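You operate a simulated robot arm through the tools that you are given. There is no shell and no other tool. Be economical: measure what you need, move in short steps, check, and stop when the job is done.

You are at the controls of a simulated robot arm. One attempt, no reset.

## Task
Brush slip on the bowl's scored base, fit the centring bar and press the foot ring on through it.
Fine: Stand the brush in its holder; bar down on both pins; the ring must hold.

It is judged by the outcome, as a careful person would: the job done as asked, and still so three seconds after it is handed in. It fails if anything else is knocked over, pushed out of place, dropped, spilled or broken.

## Robot
A 6-joint arm with a two-finger parallel gripper, fixed in place. Base frame: the origin is at the foot of the arm, x ahead of it, y to its left, z up; the work surface is at about z = 0.89. Units: m, degrees, N and s.
With the tool pointing down near the work surface it reaches from about 0.24 to 0.66 m from the base axis. Its first joint turns from -66.0 to 66.0 degrees. Payload 2.9 kg.
The tool frame sits at the grasp point between the pads (the TCP): z along the fingers, y along the line on which they close. The tips reach 0.03 m beyond it. The gripper opens to 0.11 m. The fingers are 0.02 m wide and 0.01 m thick; the gripper's body (0.048 by 0.112 m) begins 0.055 m behind the TCP.
Orientation is that of the tool frame in the base frame, as a unit quaternion [x, y, z, w]. With the fingers straight down and closing along the base's y, the tool's x points along the base's -x, its y along +y and its z along -z.

## Interface
- The arm moves only by the tool step_arm. Its argument "steps" is a list of rows, each an object of numbers (a shift or turn left out is 0, a gripper value left out holds the last): "dx", "dy", "dz": the shift along the tool's x, y, z in m; "ax", "ay", "az": the turn, a rotation vector about the tool's x, y, z in degrees; "fingers": the closure, from 0 (fully open) to 1 (shut). In form: [{"dx": .., "dy": .., "dz": .., "ax": .., "ay": .., "az": .., "fingers": ..}, ...]. A call has 1 to 20 rows; each row shifts and turns the commanded pose from where the row before left it, along the tool's axes as they then stand. Rows are played at 5 a second. More than 0.05 m and 8.6 degrees between two rows, or a gripper value outside its range, and nothing of the call is played. Where a pose cannot be reached the arm comes as near as it can. A force on the tool above 40 N (or 10 N above the force at the start of the call, whichever is more), or a blocked arm, ends the call early, and 0.2 s more pass. The fingers move at their own pace (about 0.108 m/s each) and stop on an object; they squeeze with about 26 N. The grip force told is the motor's: it shows also when the fingers shut on nothing. Time passes only in rows, and 0.2 s behind the last, so rows that do not move let the fingers close. The reply holds the time, the measured pose of the TCP, the force on the tool along the base axes, the opening and the grip force, in the units named above and with some noise, and new pictures: "views" is both (left out), scene, wrist or none.
- Cameras (640 x 400 px; columns grow to the right, rows downward): "scene" is fixed at [0.09, 0.4378, 1.4057]; the picture's right is [-0.67, -0.75, 0.00], its down [-0.26, 0.23, -0.94] and it looks along [0.70, -0.62, -0.35] (base axes); focal length 297 px, centre (320, 200). "wrist" rides on the gripper at [-0.036, 0, -0.057] in the tool frame; the picture's right is [0.00, -1.00, 0.00], its down [0.97, 0.00, -0.24] and it looks along [0.24, 0.00, 0.97] (tool axes); focal length 218 px, centre (320, 200).
- probe_pixels(camera, pixels): there is no depth. For up to 12 entries [column, row, z] of the newest picture of that camera ("zoom" is the newest enlarged one), the place [x, y] in the base frame at which the ray of that pixel passes the height z, good to about 0.003 m. The clock stands still meanwhile.
- zoom(camera, box): a new picture of the part [left, top, right, bottom] of that camera's present view, enlarged. The clock stands still meanwhile.
- sign_off(): hands the job in; it is judged then, once.

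Keep the steps short. Do not move on a guess: measure, check each grasp and each placing, and mend mistakes. In all there are 80 turns and 150 pictures (those below and enlarged ones count). Leave the gripper open and the arm clear of the work at the hand-in unless told otherwise, and finish with a single line.

The tools are called after "Call:" as name(argument=value, ...) on one line, values as JSON. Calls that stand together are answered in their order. step_arm: Moves the arm, as the interface text tells. Its arguments: {"type":"object","properties":{"steps":{"type":"array","items":{"type":"object","properties":{"dx":{"type":"number"},"dy":{"type":"number"},"dz":{"type":"number"},"ax":{"type":"number"},"ay":{"type":"number"},"az":{"type":"number"},"fingers":{"type":"number"}}}},"views":{"type":"string","enum":["both","scene","wrist","none"]}},"required":["steps"]} The other tools are called the same way: probe_pixels (camera, pixels) gives the place at which the rays of pixels pass given heights; zoom (camera, box) takes an enlarged picture of a part of a camera's view; sign_off () hands the job in.

At the start:

```text
clock: 0.0
ee_pos: [0.3512, -0.1635, 1.314]
ee_rot: [0.001, 1.0, 0.0, 0.001]
force: [0.0, -1.0, -0.3]
grip_width: 0.11
finger_force: 0.1
```

scene: 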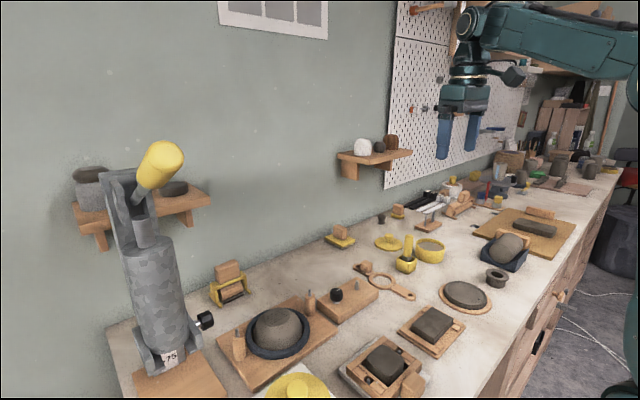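
wrist: 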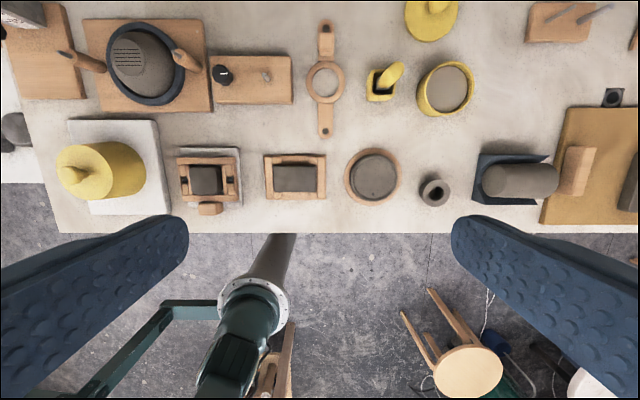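

I see the board with the bowl at the top left of the wrist view, the centring bar at (325,80), the brush at (385,80), the slip pot at (445,88) and a small ring at (434,192). I will zoom in on these before moving.

Call:
zoom(camera="wrist", box=[80, 0, 300, 137])

Call:
zoom(camera="wrist", box=[290, 10, 490, 135])

Call:
zoom(camera="wrist", box=[330, 125, 570, 275])

Call:
zoom(camera="scene", box=[200, 220, 420, 357])

Call:
zoom(camera="scene", box=[350, 190, 540, 309])

```text
2.91 times, centred on (190, 68) of wrist
```

zoom: 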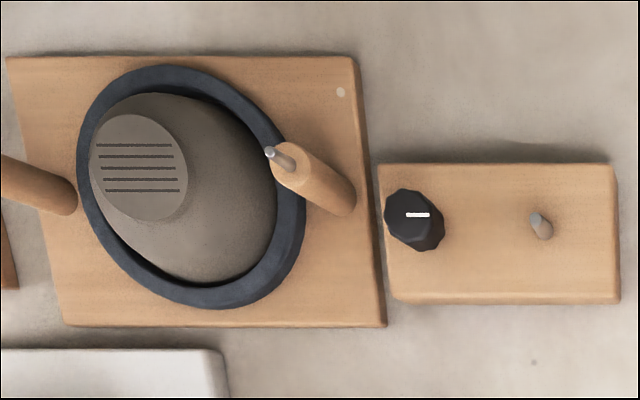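

```text
3.20 times, centred on (390, 72) of wrist
```

zoom: 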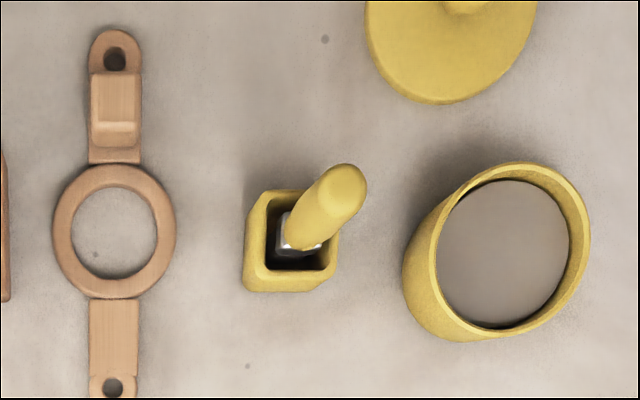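

```text
2.67 times, centred on (450, 200) of wrist
```

zoom: 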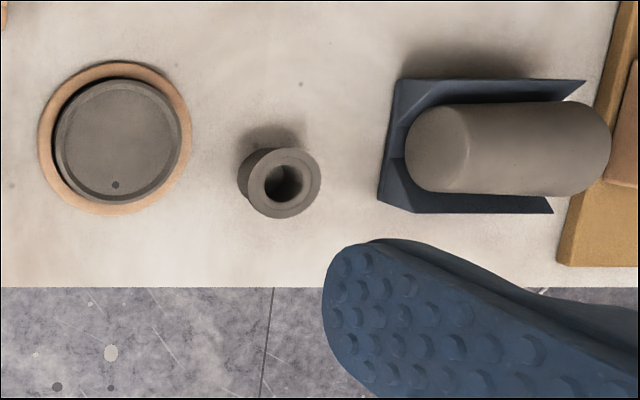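

```text
2.91 times, centred on (310, 288) of scene
```

zoom: 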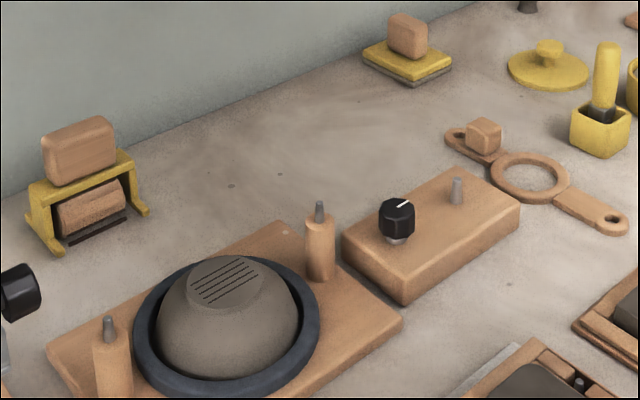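

```text
3.36 times, centred on (445, 250) of scene
```

zoom: 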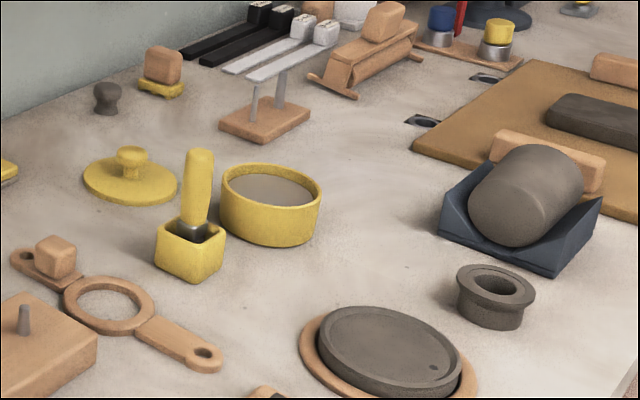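

Rough positions first, taking the bench at z 0.89. I will refine them from closer views.

Call:
probe_pixels(camera="wrist", pixels=[[325, 30, 0.9], [325, 83, 0.9], [325, 132, 0.9], [326, 45, 0.92], [380, 95, 0.89], [393, 70, 0.98], [445, 90, 0.94], [434, 192, 0.92], [128, 55, 0.97], [173, 53, 0.98], [63, 55, 0.98], [372, 175, 0.91]])

Call:
probe_pixels(camera="scene", pixels=[[404, 270, 0.89], [408, 237, 0.97], [429, 243, 0.94], [497, 277, 0.91], [276, 317, 0.97], [309, 292, 0.98], [237, 330, 0.98], [365, 267, 0.92], [411, 295, 0.9], [358, 265, 0.9]])

```text
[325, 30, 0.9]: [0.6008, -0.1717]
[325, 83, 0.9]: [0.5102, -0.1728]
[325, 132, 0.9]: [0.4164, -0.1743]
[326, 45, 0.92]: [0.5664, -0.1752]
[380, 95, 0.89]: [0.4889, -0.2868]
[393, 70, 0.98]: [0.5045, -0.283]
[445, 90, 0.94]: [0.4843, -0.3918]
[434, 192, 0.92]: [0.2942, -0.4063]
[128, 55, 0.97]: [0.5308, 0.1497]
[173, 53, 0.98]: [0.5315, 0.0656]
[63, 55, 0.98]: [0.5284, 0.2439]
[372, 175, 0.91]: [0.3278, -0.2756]
```

```text
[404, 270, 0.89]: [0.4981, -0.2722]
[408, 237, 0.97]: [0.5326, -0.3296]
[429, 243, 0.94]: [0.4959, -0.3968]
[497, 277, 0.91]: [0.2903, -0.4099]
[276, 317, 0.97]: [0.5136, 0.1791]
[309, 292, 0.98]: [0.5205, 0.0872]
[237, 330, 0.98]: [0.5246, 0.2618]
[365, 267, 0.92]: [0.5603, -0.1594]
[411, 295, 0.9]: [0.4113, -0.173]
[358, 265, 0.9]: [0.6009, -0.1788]
```

I will move above the brush holder for a closer look straight down.

Call:
step_arm(steps=[{"dx": -0.025, "dy": -0.02, "dz": 0.027}, {"dx": -0.025, "dy": -0.02, "dz": 0.027}, {"dx": -0.025, "dy": -0.02, "dz": 0.027}, {"dx": -0.025, "dy": -0.02, "dz": 0.027}, {"dx": -0.025, "dy": -0.02, "dz": 0.027}, {"dx": -0.025, "dy": -0.017, "dz": 0.027}, {}])

```text
clock: 1.6
ee_pos: [0.5021, -0.2806, 1.1531]
ee_rot: [0.001, 1.0, 0.001, 0.0]
force: [0.3, -1.0, -0.9]
grip_width: 0.11
finger_force: 0.1
```

scene: 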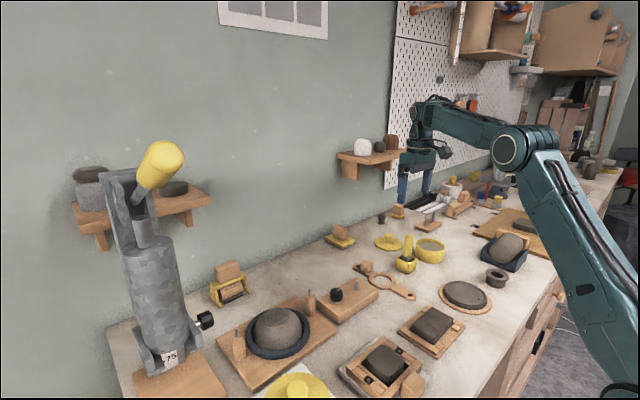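
wrist: 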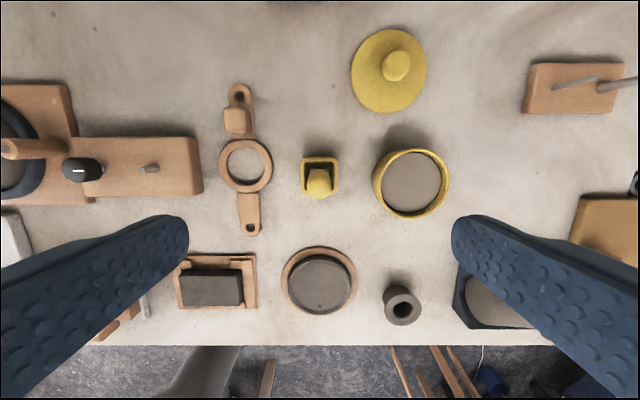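

Call:
zoom(camera="wrist", box=[210, 75, 466, 235])

Call:
zoom(camera="wrist", box=[350, 240, 446, 300])

Call:
zoom(camera="scene", box=[360, 220, 456, 280])

```text
2.50 times, centred on (338, 155) of wrist
```

zoom: 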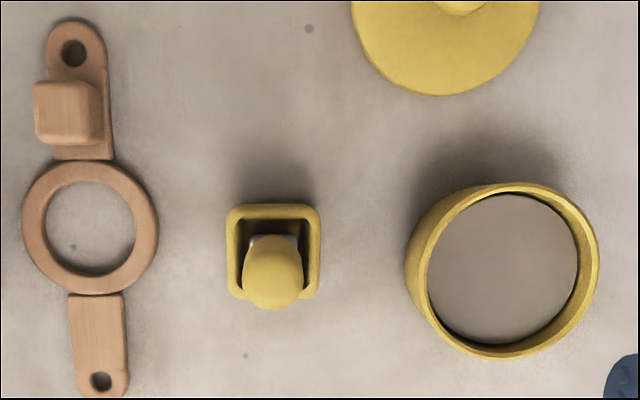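

```text
6.67 times, centred on (398, 270) of wrist
```

zoom: 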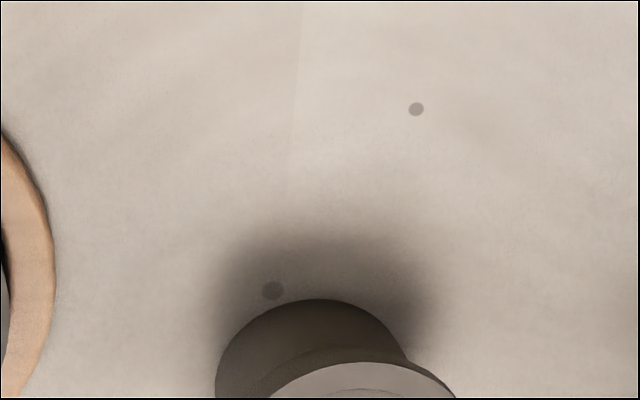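

```text
6.67 times, centred on (408, 250) of scene
```

zoom: 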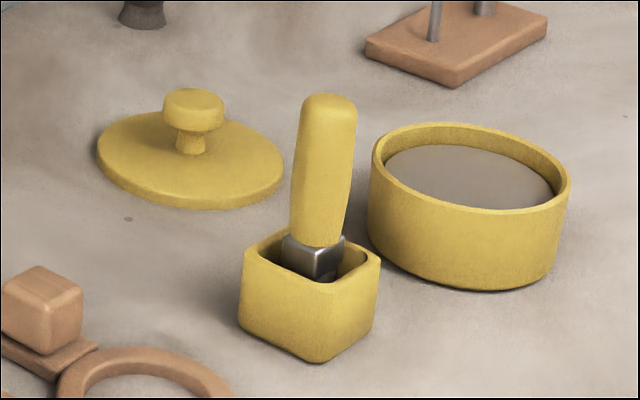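

Call:
probe_pixels(camera="wrist", pixels=[[319, 187, 0.96], [319, 187, 0.98], [319, 187, 1.0], [319, 187, 1.02], [319, 172, 0.93], [319, 160, 0.93], [319, 192, 0.93], [303, 175, 0.93], [336, 175, 0.93]])

Call:
probe_pixels(camera="scene", pixels=[[409.3, 235, 0.96], [409.3, 235, 0.98], [409.3, 235, 1.0], [409.3, 235, 1.02], [407, 259, 0.92], [407, 259, 0.93], [407, 259, 0.94], [406, 264, 0.93], [397, 257, 0.93], [417, 259, 0.93], [407.5, 274, 0.89]])

```text
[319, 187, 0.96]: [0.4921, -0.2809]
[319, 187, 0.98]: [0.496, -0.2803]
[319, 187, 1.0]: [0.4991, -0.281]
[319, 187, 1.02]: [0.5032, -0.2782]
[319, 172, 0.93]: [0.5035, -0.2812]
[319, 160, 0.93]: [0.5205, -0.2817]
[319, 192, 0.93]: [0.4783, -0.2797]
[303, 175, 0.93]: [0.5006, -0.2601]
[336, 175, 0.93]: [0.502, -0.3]
```

```text
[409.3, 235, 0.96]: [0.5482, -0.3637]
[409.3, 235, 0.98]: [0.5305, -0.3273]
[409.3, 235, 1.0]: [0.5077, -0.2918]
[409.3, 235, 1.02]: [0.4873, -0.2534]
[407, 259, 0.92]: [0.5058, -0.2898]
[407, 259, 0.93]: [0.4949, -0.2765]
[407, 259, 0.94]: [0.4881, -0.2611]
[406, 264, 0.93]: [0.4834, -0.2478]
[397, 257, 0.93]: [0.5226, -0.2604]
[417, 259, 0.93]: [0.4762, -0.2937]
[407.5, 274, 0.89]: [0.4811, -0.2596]
```

The brush handle top is at about (0.501, -0.281, 1.005) and the holder rim at about z 0.93. I will half-close the fingers and go down to just above the handle, then check.

Call:
step_arm(steps=[{"fingers": 0.5}, {"dz": 0.035}, {"dz": 0.035}, {"dz": 0.03}, {}])

```text
clock: 2.8
ee_pos: [0.5018, -0.2822, 1.0527]
ee_rot: [0.0, 1.0, 0.001, 0.001]
force: [-0.1, 0.2, 0.2]
grip_width: 0.055
finger_force: 0.2
```

scene: 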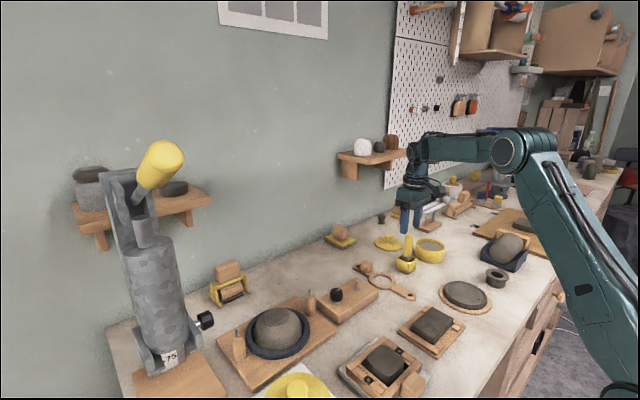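
wrist: 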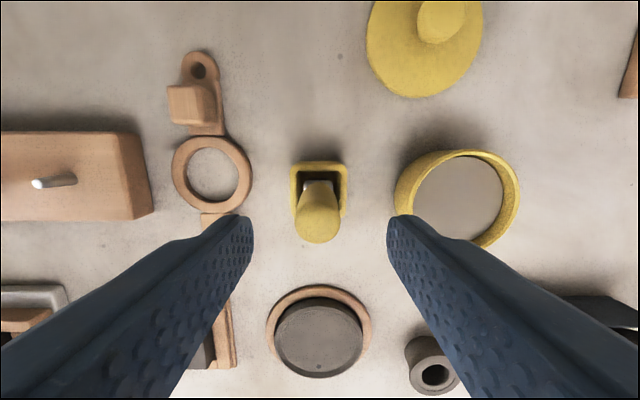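

Call:
probe_pixels(camera="wrist", pixels=[[318, 225, 1.0], [318, 185, 0.945], [395, 205, 0.94], [519, 190, 0.94], [460, 152, 0.94], [470, 248, 0.94], [412, 200, 0.93], [505, 190, 0.93], [320, 161, 0.93]])

Call:
probe_pixels(camera="scene", pixels=[[429.5, 239, 0.94], [445.5, 248, 0.94], [415.5, 243, 0.94], [430, 246, 0.93]])

```text
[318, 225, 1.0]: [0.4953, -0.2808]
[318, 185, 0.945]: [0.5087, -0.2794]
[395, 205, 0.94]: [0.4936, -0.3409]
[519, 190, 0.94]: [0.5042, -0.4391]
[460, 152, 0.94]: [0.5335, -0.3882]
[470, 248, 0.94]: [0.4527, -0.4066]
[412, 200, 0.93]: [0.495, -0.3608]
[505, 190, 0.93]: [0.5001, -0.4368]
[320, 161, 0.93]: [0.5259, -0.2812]
```

```text
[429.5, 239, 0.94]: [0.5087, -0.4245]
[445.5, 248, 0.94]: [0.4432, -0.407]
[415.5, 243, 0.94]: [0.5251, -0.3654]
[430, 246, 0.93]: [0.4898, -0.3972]
```

The brush is centred between the fingers. I will go down to z ≈ 0.968 and close.

Call:
step_arm(steps=[{"dz": 0.03, "dx": 0.002, "dy": 0.001}, {"dz": 0.03}, {"dz": 0.025}, {}, {"fingers": 1}, {}, {}])

```text
clock: 4.4
ee_pos: [0.5005, -0.2809, 0.9665]
ee_rot: [0.001, 1.0, 0.001, 0.0]
force: [0.0, 0.7, -0.9]
grip_width: 0.0247
finger_force: 25.7
```

scene: 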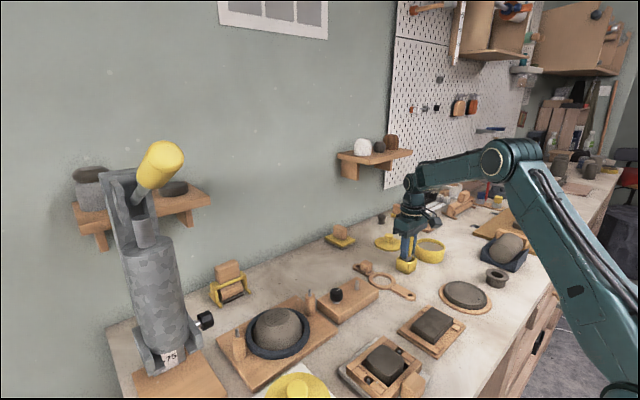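
wrist: 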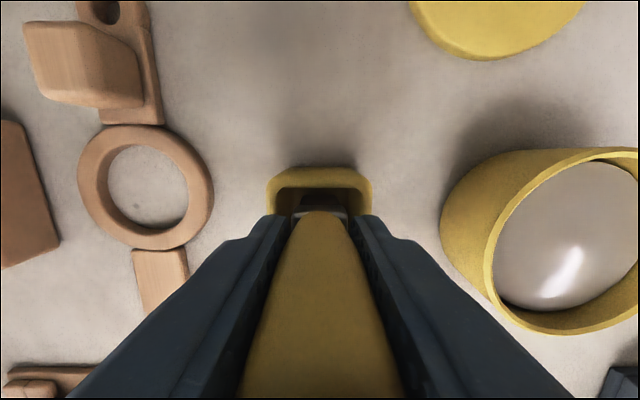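

Gripped at 24.7 mm. I will lift the brush straight up and look.

Call:
step_arm(steps=[{"dz": -0.025}, {"dz": -0.03}, {"dz": -0.03}, {"dz": -0.03}, {}])

Call:
zoom(camera="scene", box=[360, 200, 456, 280])

```text
clock: 5.6
ee_pos: [0.5012, -0.2807, 1.0829]
ee_rot: [0.0, 1.0, 0.0, 0.001]
force: [-0.3, -0.4, -1.1]
grip_width: 0.0242
finger_force: 25.7
```

scene: 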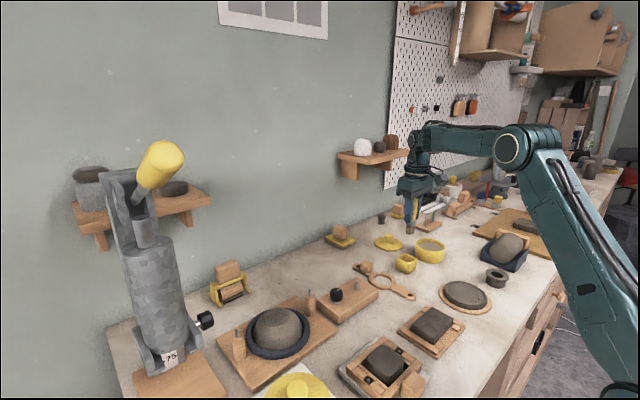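
wrist: 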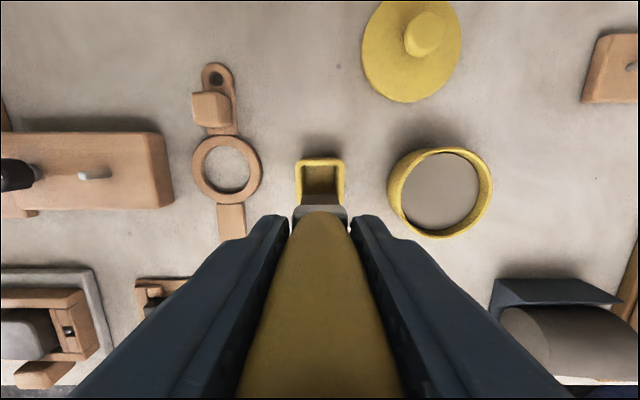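

```text
5.00 times, centred on (408, 240) of scene
```

zoom: 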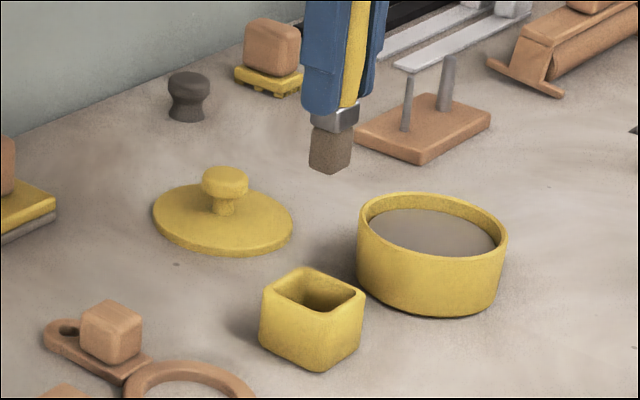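

Call:
probe_pixels(camera="scene", pixels=[[426, 233.6, 1.0], [426, 233.6, 1.01], [426, 233.6, 1.02], [445, 243.6, 0.94], [446.5, 248, 0.93], [447, 254, 0.93], [422, 258, 0.93], [422, 266, 0.93]])

Call:
probe_pixels(camera="wrist", pixels=[[297, 158, 0.928], [344, 158, 0.928], [320, 160, 0.928], [388, 190, 0.945], [492, 185, 0.945], [435, 148, 0.945], [445, 238, 0.945]])

```text
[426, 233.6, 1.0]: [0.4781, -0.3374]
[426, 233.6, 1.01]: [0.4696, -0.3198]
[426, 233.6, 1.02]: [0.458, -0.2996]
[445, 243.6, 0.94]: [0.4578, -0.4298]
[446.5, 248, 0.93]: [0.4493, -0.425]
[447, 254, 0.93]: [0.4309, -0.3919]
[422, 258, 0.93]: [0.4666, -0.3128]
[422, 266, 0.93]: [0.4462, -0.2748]
```

```text
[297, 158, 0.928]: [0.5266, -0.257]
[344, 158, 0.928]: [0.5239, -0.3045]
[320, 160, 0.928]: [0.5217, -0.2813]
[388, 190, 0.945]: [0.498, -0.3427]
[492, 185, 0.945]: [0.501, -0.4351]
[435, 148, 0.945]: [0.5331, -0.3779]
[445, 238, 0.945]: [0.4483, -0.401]
```

Call:
probe_pixels(camera="scene", pixels=[[410, 233.6, 0.99], [410, 233.6, 1.0], [410, 233.6, 1.01], [410, 233.6, 1.02], [430.5, 240.5, 0.94], [431, 243.5, 0.935], [415.5, 244, 0.94], [445.5, 249, 0.94]])

```text
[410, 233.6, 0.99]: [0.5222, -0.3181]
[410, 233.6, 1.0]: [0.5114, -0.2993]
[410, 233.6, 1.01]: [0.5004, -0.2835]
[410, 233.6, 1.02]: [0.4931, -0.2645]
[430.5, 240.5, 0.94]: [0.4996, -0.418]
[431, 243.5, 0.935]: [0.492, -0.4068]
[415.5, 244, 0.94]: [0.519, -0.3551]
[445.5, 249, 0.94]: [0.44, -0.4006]
```

The bristle tip hangs about 0.073 below the TCP. The pot is centred at about (0.491, -0.389) with its rim at about z 0.945. I will move over the pot and part-way down.

Call:
step_arm(steps=[{"dy": -0.036, "dx": 0.003}, {"dy": -0.036, "dx": 0.003}, {"dy": -0.037, "dx": 0.004}, {"dz": 0.03}, {}])

Call:
zoom(camera="scene", box=[380, 200, 476, 260])

```text
clock: 6.8
ee_pos: [0.4892, -0.3887, 1.0525]
ee_rot: [-0.001, 1.0, 0.0, 0.0]
force: [0.1, -1.2, -0.6]
grip_width: 0.0241
finger_force: 26.2
```

scene: 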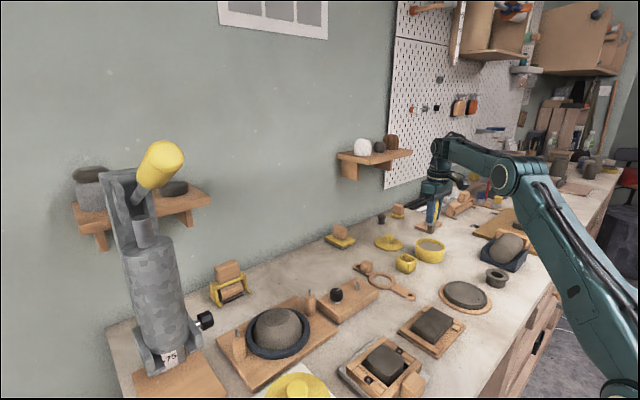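
wrist: 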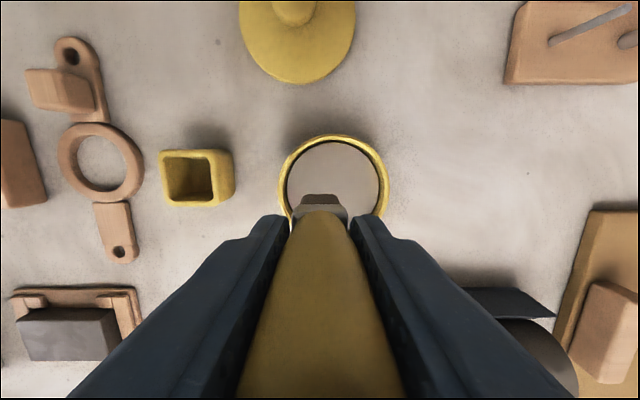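

```text
6.67 times, centred on (428, 230) of scene
```

zoom: 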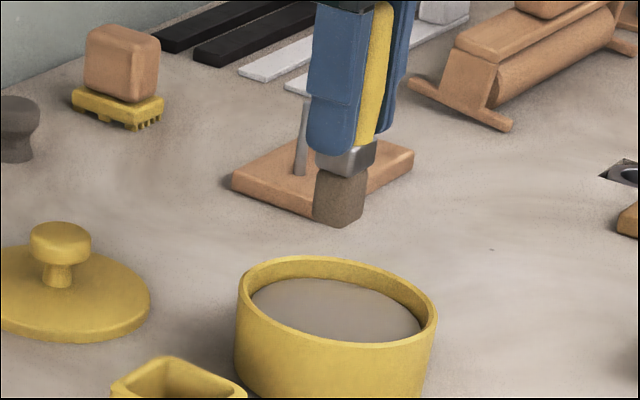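

Call:
probe_pixels(camera="wrist", pixels=[[334, 135, 0.945], [280, 185, 0.945], [388, 185, 0.945], [320, 196, 0.98]])

```text
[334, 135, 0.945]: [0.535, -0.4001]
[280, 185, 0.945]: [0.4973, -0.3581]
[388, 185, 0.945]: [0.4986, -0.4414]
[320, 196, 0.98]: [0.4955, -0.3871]
```

The pot centre is really at about (0.492, -0.399). I will shift there, dip until the tip is at about z 0.92, stir a little and lift.

Call:
step_arm(steps=[{"dy": -0.01, "dx": -0.001}, {"dz": 0.02}, {"dz": 0.02}, {"dz": 0.018}, {}, {"dx": 0.006}, {"dx": -0.006}, {}])

Call:
zoom(camera="scene", box=[380, 200, 476, 260])

```text
clock: 8.6
ee_pos: [0.4901, -0.399, 0.9954]
ee_rot: [0.001, 1.0, 0.0, 0.001]
force: [-8.3, -0.5, 22.4]
grip_width: 0.0246
finger_force: 26.1
```

scene: 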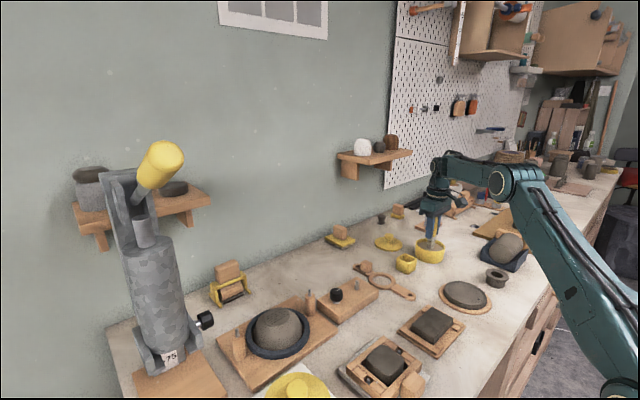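
wrist: 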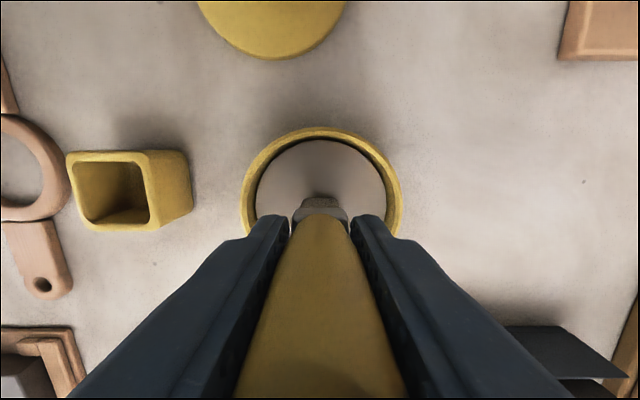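

```text
6.67 times, centred on (428, 230) of scene
```

zoom: 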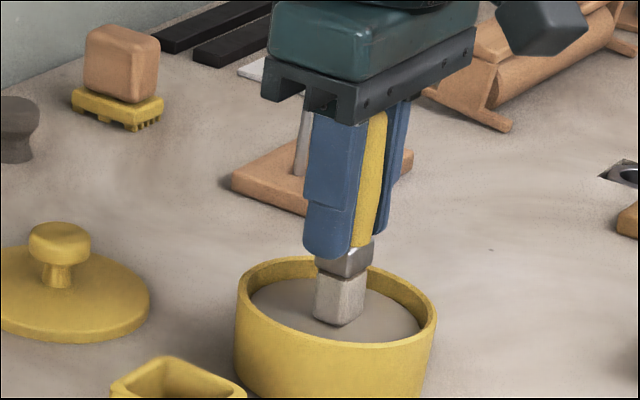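

The bristles have turned pale, so the brush is loaded. Force is 22 N against the slip surface. I will lift and check it.

Call:
step_arm(steps=[{"dz": -0.01}, {"dz": -0.03}, {"dz": -0.045}, {"dz": -0.045}, {}])

Call:
zoom(camera="scene", box=[380, 180, 476, 240])

```text
clock: 9.8
ee_pos: [0.487, -0.3969, 1.1226]
ee_rot: [-0.001, 1.0, 0.001, 0.0]
force: [-0.2, -0.5, 0.0]
grip_width: 0.0246
finger_force: 26.2
out of reach, approached as far as the arm can: row 4
```

scene: 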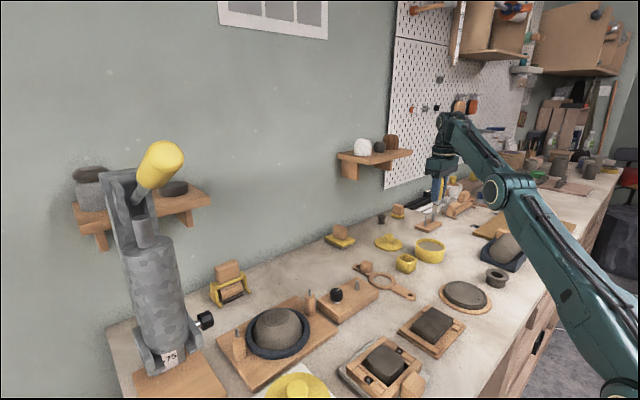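
wrist: 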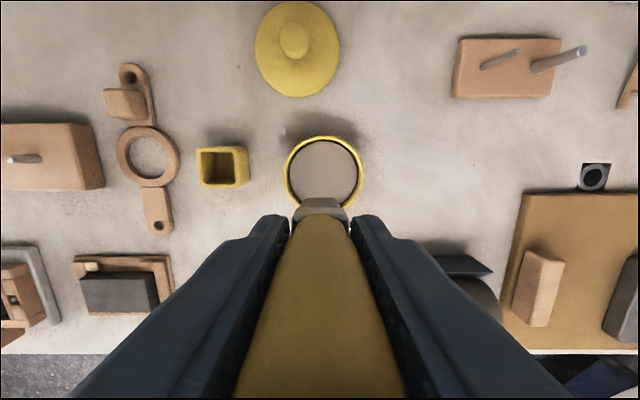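

```text
6.67 times, centred on (428, 210) of scene
```

zoom: 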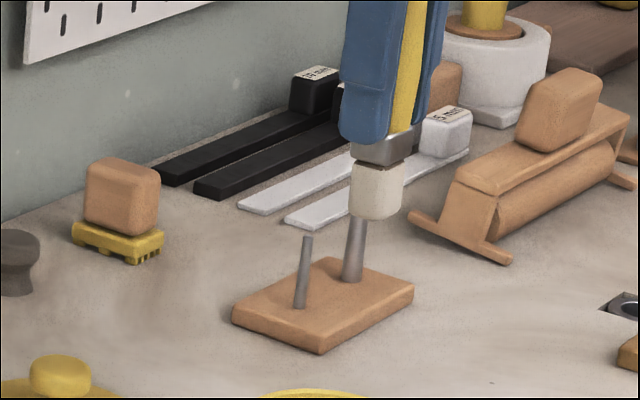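

The bristles are well loaded. I will carry the brush at z ≈ 1.12 to just short of the bowl and look.

Call:
step_arm(steps=[{"dy": 0.042, "dx": 0.002}, {"dy": 0.042, "dx": 0.002}, {"dy": 0.042, "dx": 0.002}, {"dy": 0.042, "dx": 0.002}, {"dy": 0.042, "dx": 0.002}, {"dy": 0.042, "dx": 0.002}, {"dy": 0.042, "dx": 0.002}, {"dy": 0.042, "dx": 0.002}, {"dy": 0.042, "dx": 0.002}, {"dy": 0.042, "dx": 0.002}, {"dy": 0.042, "dx": 0.002}, {"dy": 0.042, "dx": 0.002}, {"dy": 0.042, "dx": 0.002}, {}])

Call:
zoom(camera="wrist", box=[200, 70, 440, 220])

Call:
zoom(camera="scene", box=[200, 240, 360, 340])

```text
clock: 12.8
ee_pos: [0.4618, 0.1478, 1.1214]
ee_rot: [0.001, 1.0, -0.001, 0.001]
force: [0.1, 0.1, -0.6]
grip_width: 0.0244
finger_force: 25.6
```

scene: 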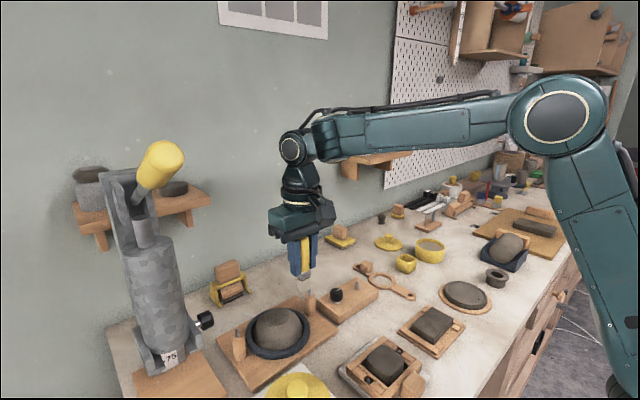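
wrist: 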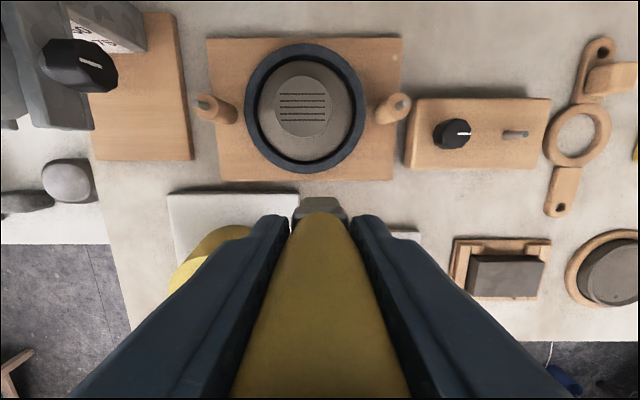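

```text
2.67 times, centred on (320, 145) of wrist
```

zoom: 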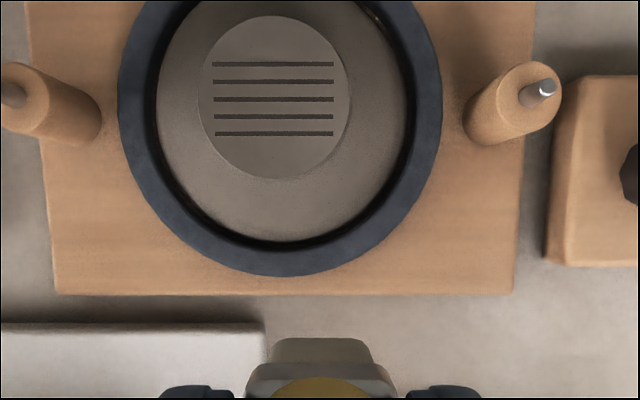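

```text
4.00 times, centred on (280, 290) of scene
```

zoom: 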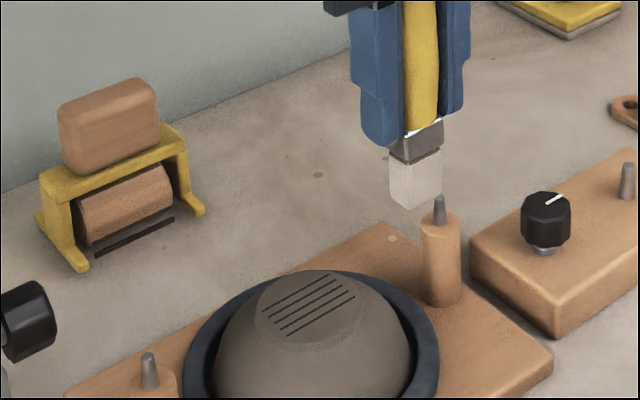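

Call:
probe_pixels(camera="wrist", pixels=[[302.7, 106.4, 0.95], [302.7, 106.4, 0.96], [302.7, 106.4, 0.97], [302.7, 106.4, 0.98], [405.1, 102.6, 0.98], [405.1, 102.6, 1.0], [197, 102, 0.98], [197, 102, 1.0], [275, 106, 0.96], [331, 106, 0.96], [303, 76, 0.96], [303, 137, 0.96]])

Call:
probe_pixels(camera="scene", pixels=[[277, 317, 0.95], [277, 317, 0.96], [277, 317, 0.97], [277, 317, 0.98], [310, 289.5, 0.97], [310, 289.5, 0.98], [310, 289.5, 0.99], [237.2, 328.8, 0.98], [237.2, 328.8, 0.99], [303, 290.7, 1.03], [303, 290.7, 1.04], [303, 290.7, 1.05]])

```text
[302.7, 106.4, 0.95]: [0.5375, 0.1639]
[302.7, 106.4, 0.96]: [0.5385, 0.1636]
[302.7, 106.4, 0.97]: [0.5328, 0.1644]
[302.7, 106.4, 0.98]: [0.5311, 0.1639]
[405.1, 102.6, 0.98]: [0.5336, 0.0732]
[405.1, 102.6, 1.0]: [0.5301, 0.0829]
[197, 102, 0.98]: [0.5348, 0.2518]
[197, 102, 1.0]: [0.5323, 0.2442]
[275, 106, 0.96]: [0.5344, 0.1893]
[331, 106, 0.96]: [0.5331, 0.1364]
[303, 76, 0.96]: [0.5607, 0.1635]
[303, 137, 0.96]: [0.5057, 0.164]
```

```text
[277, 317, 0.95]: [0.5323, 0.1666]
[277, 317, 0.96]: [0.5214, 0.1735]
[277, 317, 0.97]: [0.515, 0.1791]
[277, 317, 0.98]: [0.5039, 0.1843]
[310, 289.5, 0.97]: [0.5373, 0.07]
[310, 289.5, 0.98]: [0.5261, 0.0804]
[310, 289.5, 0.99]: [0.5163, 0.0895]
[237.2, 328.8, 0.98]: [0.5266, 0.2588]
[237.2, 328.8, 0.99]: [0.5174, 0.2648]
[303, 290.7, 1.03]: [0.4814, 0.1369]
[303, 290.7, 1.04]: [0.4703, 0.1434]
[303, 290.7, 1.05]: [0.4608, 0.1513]
```

The scored base is at about (0.535, 0.164, z 0.948) and roughly 0.053 across. The pins are at about (0.533, 0.073) and (0.533, 0.254). I will move over the base and down to just above it.

Call:
step_arm(steps=[{"dx": -0.037, "dy": 0.008}, {"dx": -0.037, "dy": 0.008}, {"dz": 0.04}, {"dz": 0.04}, {}])

Call:
zoom(camera="scene", box=[220, 260, 340, 335])

```text
clock: 14.0
ee_pos: [0.5371, 0.1647, 1.042]
ee_rot: [-0.001, 1.0, 0.0, 0.001]
force: [0.2, 0.4, -0.4]
grip_width: 0.0245
finger_force: 26.1
```

scene: 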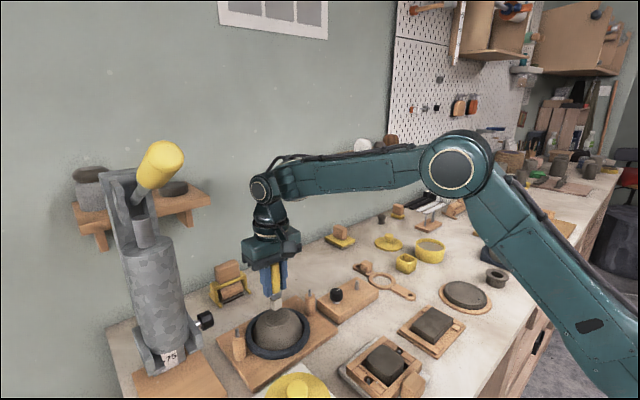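
wrist: 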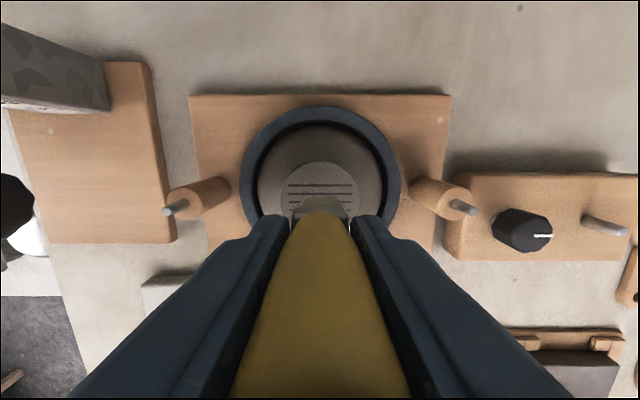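

```text
5.33 times, centred on (280, 298) of scene
```

zoom: 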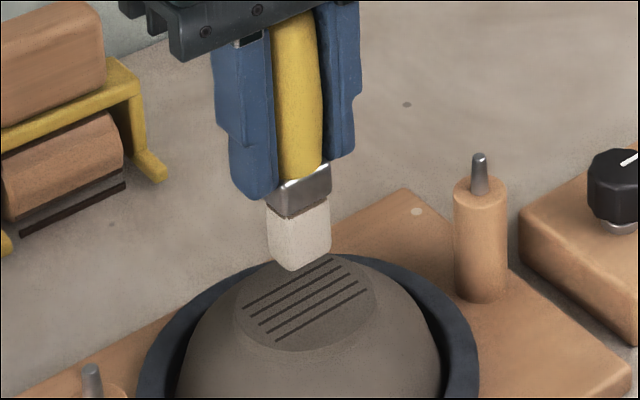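

The tip is over the centre. I will creep down until I feel contact.

Call:
step_arm(steps=[{"dz": 0.005}, {"dz": 0.005}, {"dz": 0.004}, {}], views="none")

```text
clock: 15.0
ee_pos: [0.5368, 0.1643, 1.0277]
ee_rot: [0.0, 1.0, 0.0, 0.001]
force: [0.0, -0.7, -0.2]
grip_width: 0.0242
finger_force: 26.5
```

Call:
step_arm(steps=[{"dz": 0.003}, {"dz": 0.003}, {}], views="none")

```text
clock: 15.8
ee_pos: [0.5366, 0.1666, 1.0219]
ee_rot: [0.0, 1.0, 0.0, 0.001]
force: [-0.2, -0.2, -0.6]
grip_width: 0.0243
finger_force: 26.7
```

Call:
step_arm(steps=[{"dz": 0.003}, {}], views="none")

Call:
zoom(camera="scene", box=[220, 260, 340, 335])

```text
clock: 16.4
ee_pos: [0.5375, 0.1647, 1.0198]
ee_rot: [0.0, 1.0, 0.0, 0.001]
force: [-1.0, -0.5, 2.3]
grip_width: 0.0244
finger_force: 26.0
```

```text
5.33 times, centred on (280, 298) of scene
```

zoom: 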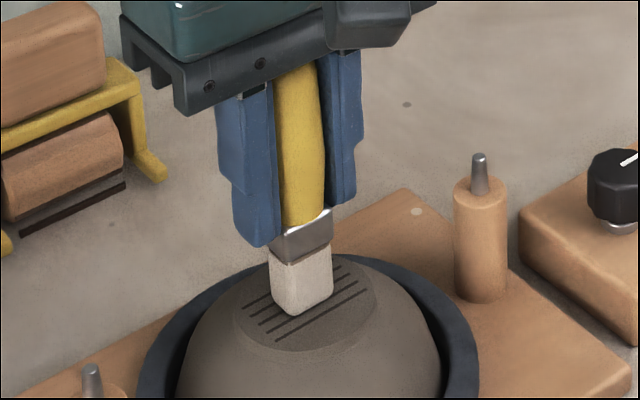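

The brush is touching with light force (~2.5 N). I will paint back-and-forth strokes over the base.

Call:
step_arm(steps=[{"dy": 0.008}, {"dy": 0.008}, {"dy": -0.008}, {"dy": -0.008}, {"dy": -0.008}, {"dy": -0.008}, {"dx": 0.007, "dy": 0.003}, {"dx": 0.006, "dy": 0.003}, {"dy": 0.009}, {"dy": 0.009}, {"dx": -0.007, "dy": 0.005}, {"dx": -0.006, "dy": 0.003}, {"dx": -0.007, "dy": -0.003}, {"dx": -0.006, "dy": -0.005}, {"dy": -0.008}, {"dy": -0.008}, {"dx": 0.007, "dy": 0.004}, {"dx": 0.006, "dy": 0.004}, {}], views="none")

Call:
zoom(camera="scene", box=[220, 260, 340, 335])

```text
clock: 20.4
ee_pos: [0.5362, 0.165, 1.0204]
ee_rot: [0.0, 1.0, 0.0, 0.001]
force: [1.1, -0.3, 1.5]
grip_width: 0.0245
finger_force: 26.2
```

```text
5.33 times, centred on (280, 298) of scene
```

zoom: 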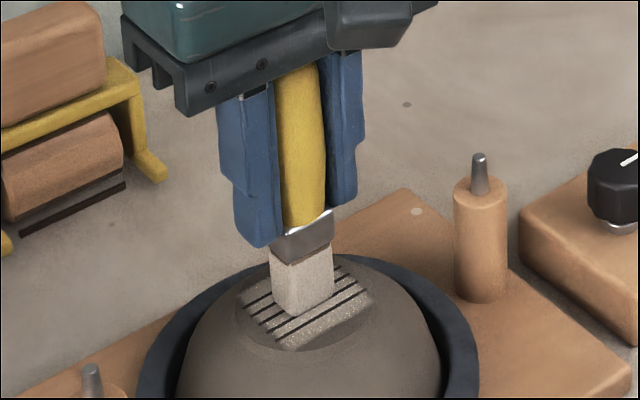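

Slip is on the base in patches. I will lift and look at the coverage.

Call:
step_arm(steps=[{"dz": -0.02}, {"dz": -0.04}, {"dx": 0.04}, {"dx": 0.03}, {}], views="none")

Call:
zoom(camera="wrist", box=[260, 60, 420, 160])

Call:
zoom(camera="scene", box=[220, 260, 340, 335])

```text
clock: 21.6
ee_pos: [0.4656, 0.1651, 1.0787]
ee_rot: [0.0, 1.0, 0.0, 0.001]
force: [0.3, -0.1, -1.4]
grip_width: 0.0242
finger_force: 25.7
```

```text
4.00 times, centred on (340, 110) of wrist
```

zoom: 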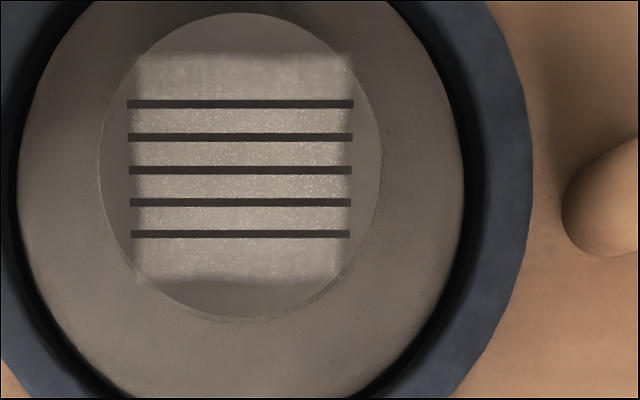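

```text
5.33 times, centred on (280, 298) of scene
```

zoom: 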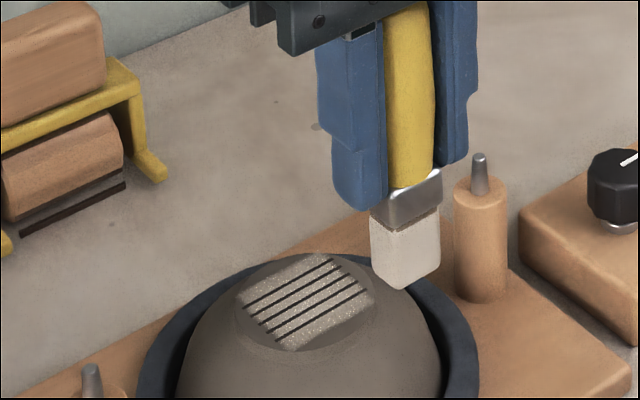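

The scored area is covered. I will bring the brush back above its holder at height.

Call:
step_arm(steps=[{"dz": -0.04}, {"dy": -0.0405, "dx": -0.0032}, {"dy": -0.0405, "dx": -0.0032}, {"dy": -0.0405, "dx": -0.0032}, {"dy": -0.0405, "dx": -0.0032}, {"dy": -0.0405, "dx": -0.0032}, {"dy": -0.0405, "dx": -0.0032}, {"dy": -0.0405, "dx": -0.0032}, {"dy": -0.0405, "dx": -0.0032}, {"dy": -0.0405, "dx": -0.0032}, {"dy": -0.0405, "dx": -0.0032}, {"dy": -0.0405, "dx": -0.0032}, {"dz": 0.035}, {}])

Call:
zoom(camera="scene", box=[360, 215, 456, 275])

```text
clock: 24.6
ee_pos: [0.5011, -0.2792, 1.0856]
ee_rot: [-0.001, 1.0, 0.0, 0.001]
force: [0.6, 0.7, -0.5]
grip_width: 0.0245
finger_force: 25.3
```

scene: 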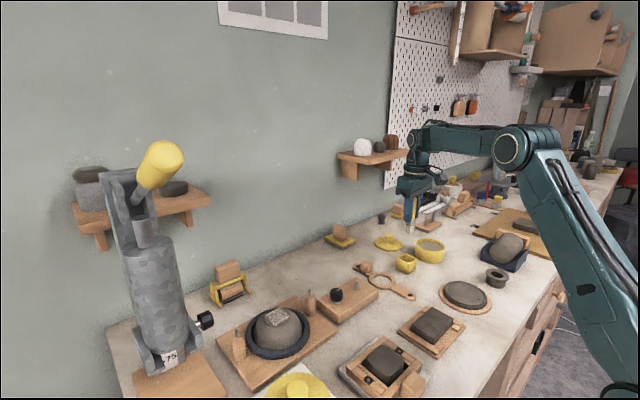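
wrist: 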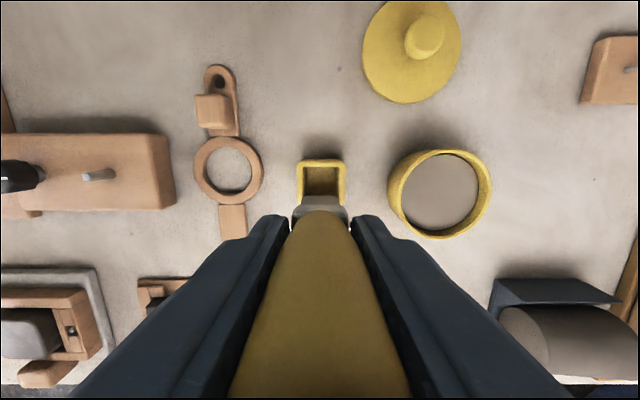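

```text
6.67 times, centred on (408, 245) of scene
```

zoom: 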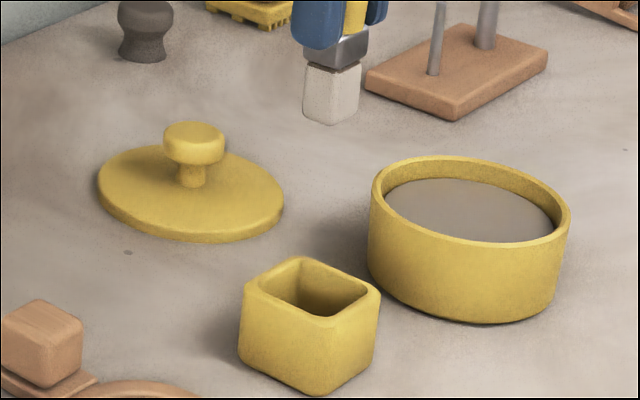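

The view matches the one at pick-up. I will lower the brush into the holder, watching the force.

Call:
step_arm(steps=[{"dz": 0.03, "dy": -0.001}, {"dz": 0.03}, {"dz": 0.03}, {"dz": 0.02}, {"dz": 0.006}, {}])

Call:
zoom(camera="scene", box=[360, 215, 456, 275])

```text
clock: 26.0
ee_pos: [0.5012, -0.2812, 0.9691]
ee_rot: [0.001, 1.0, 0.0, 0.001]
force: [0.4, 0.7, -0.2]
grip_width: 0.0244
finger_force: 26.0
```

scene: 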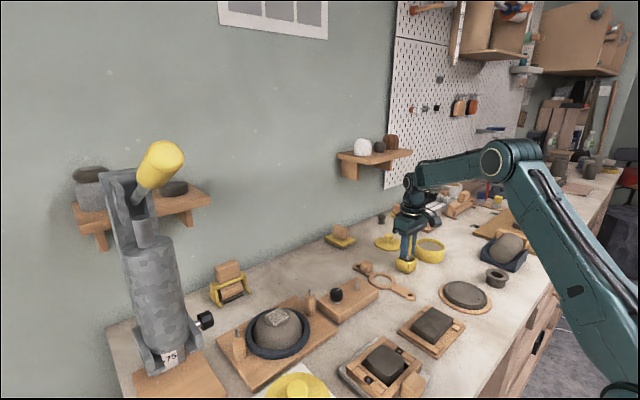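
wrist: 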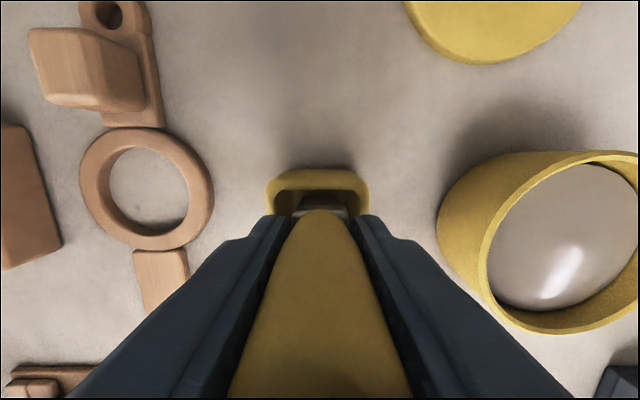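

```text
6.67 times, centred on (408, 245) of scene
```

zoom: 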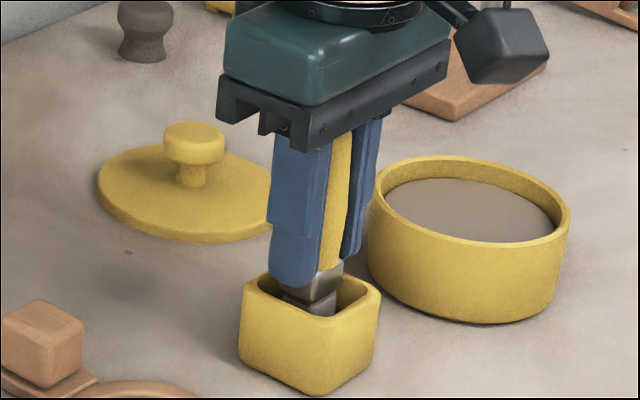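

It is in the holder with no contact yet. I will lower 3 mm more, open to about 0.055 m and rise.

Call:
step_arm(steps=[{"dz": 0.002}, {"dz": 0.0015}, {}, {"fingers": 0.6}, {}, {"dz": -0.03}, {"dz": -0.04}, {"dz": -0.03}, {}])

Call:
zoom(camera="scene", box=[360, 215, 456, 275])

```text
clock: 28.0
ee_pos: [0.5015, -0.281, 1.0649]
ee_rot: [0.0, 1.0, 0.0, 0.001]
force: [0.2, 0.4, -0.2]
grip_width: 0.0441
finger_force: 0.0
```

scene: 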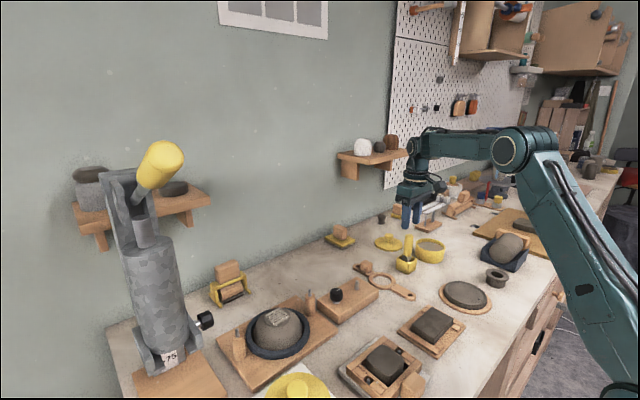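
wrist: 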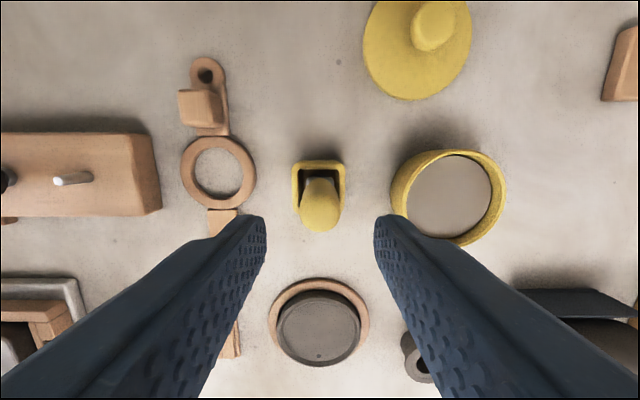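

```text
6.67 times, centred on (408, 245) of scene
```

zoom: 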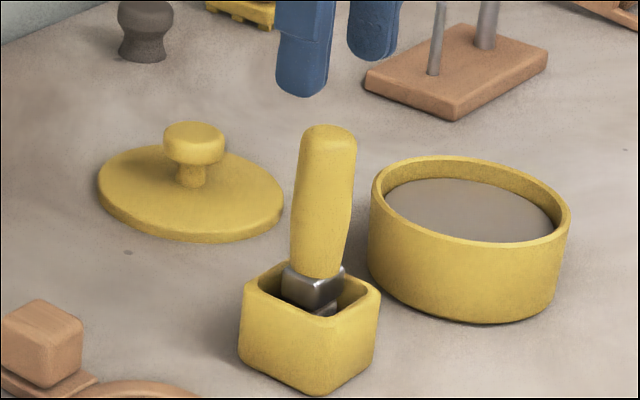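

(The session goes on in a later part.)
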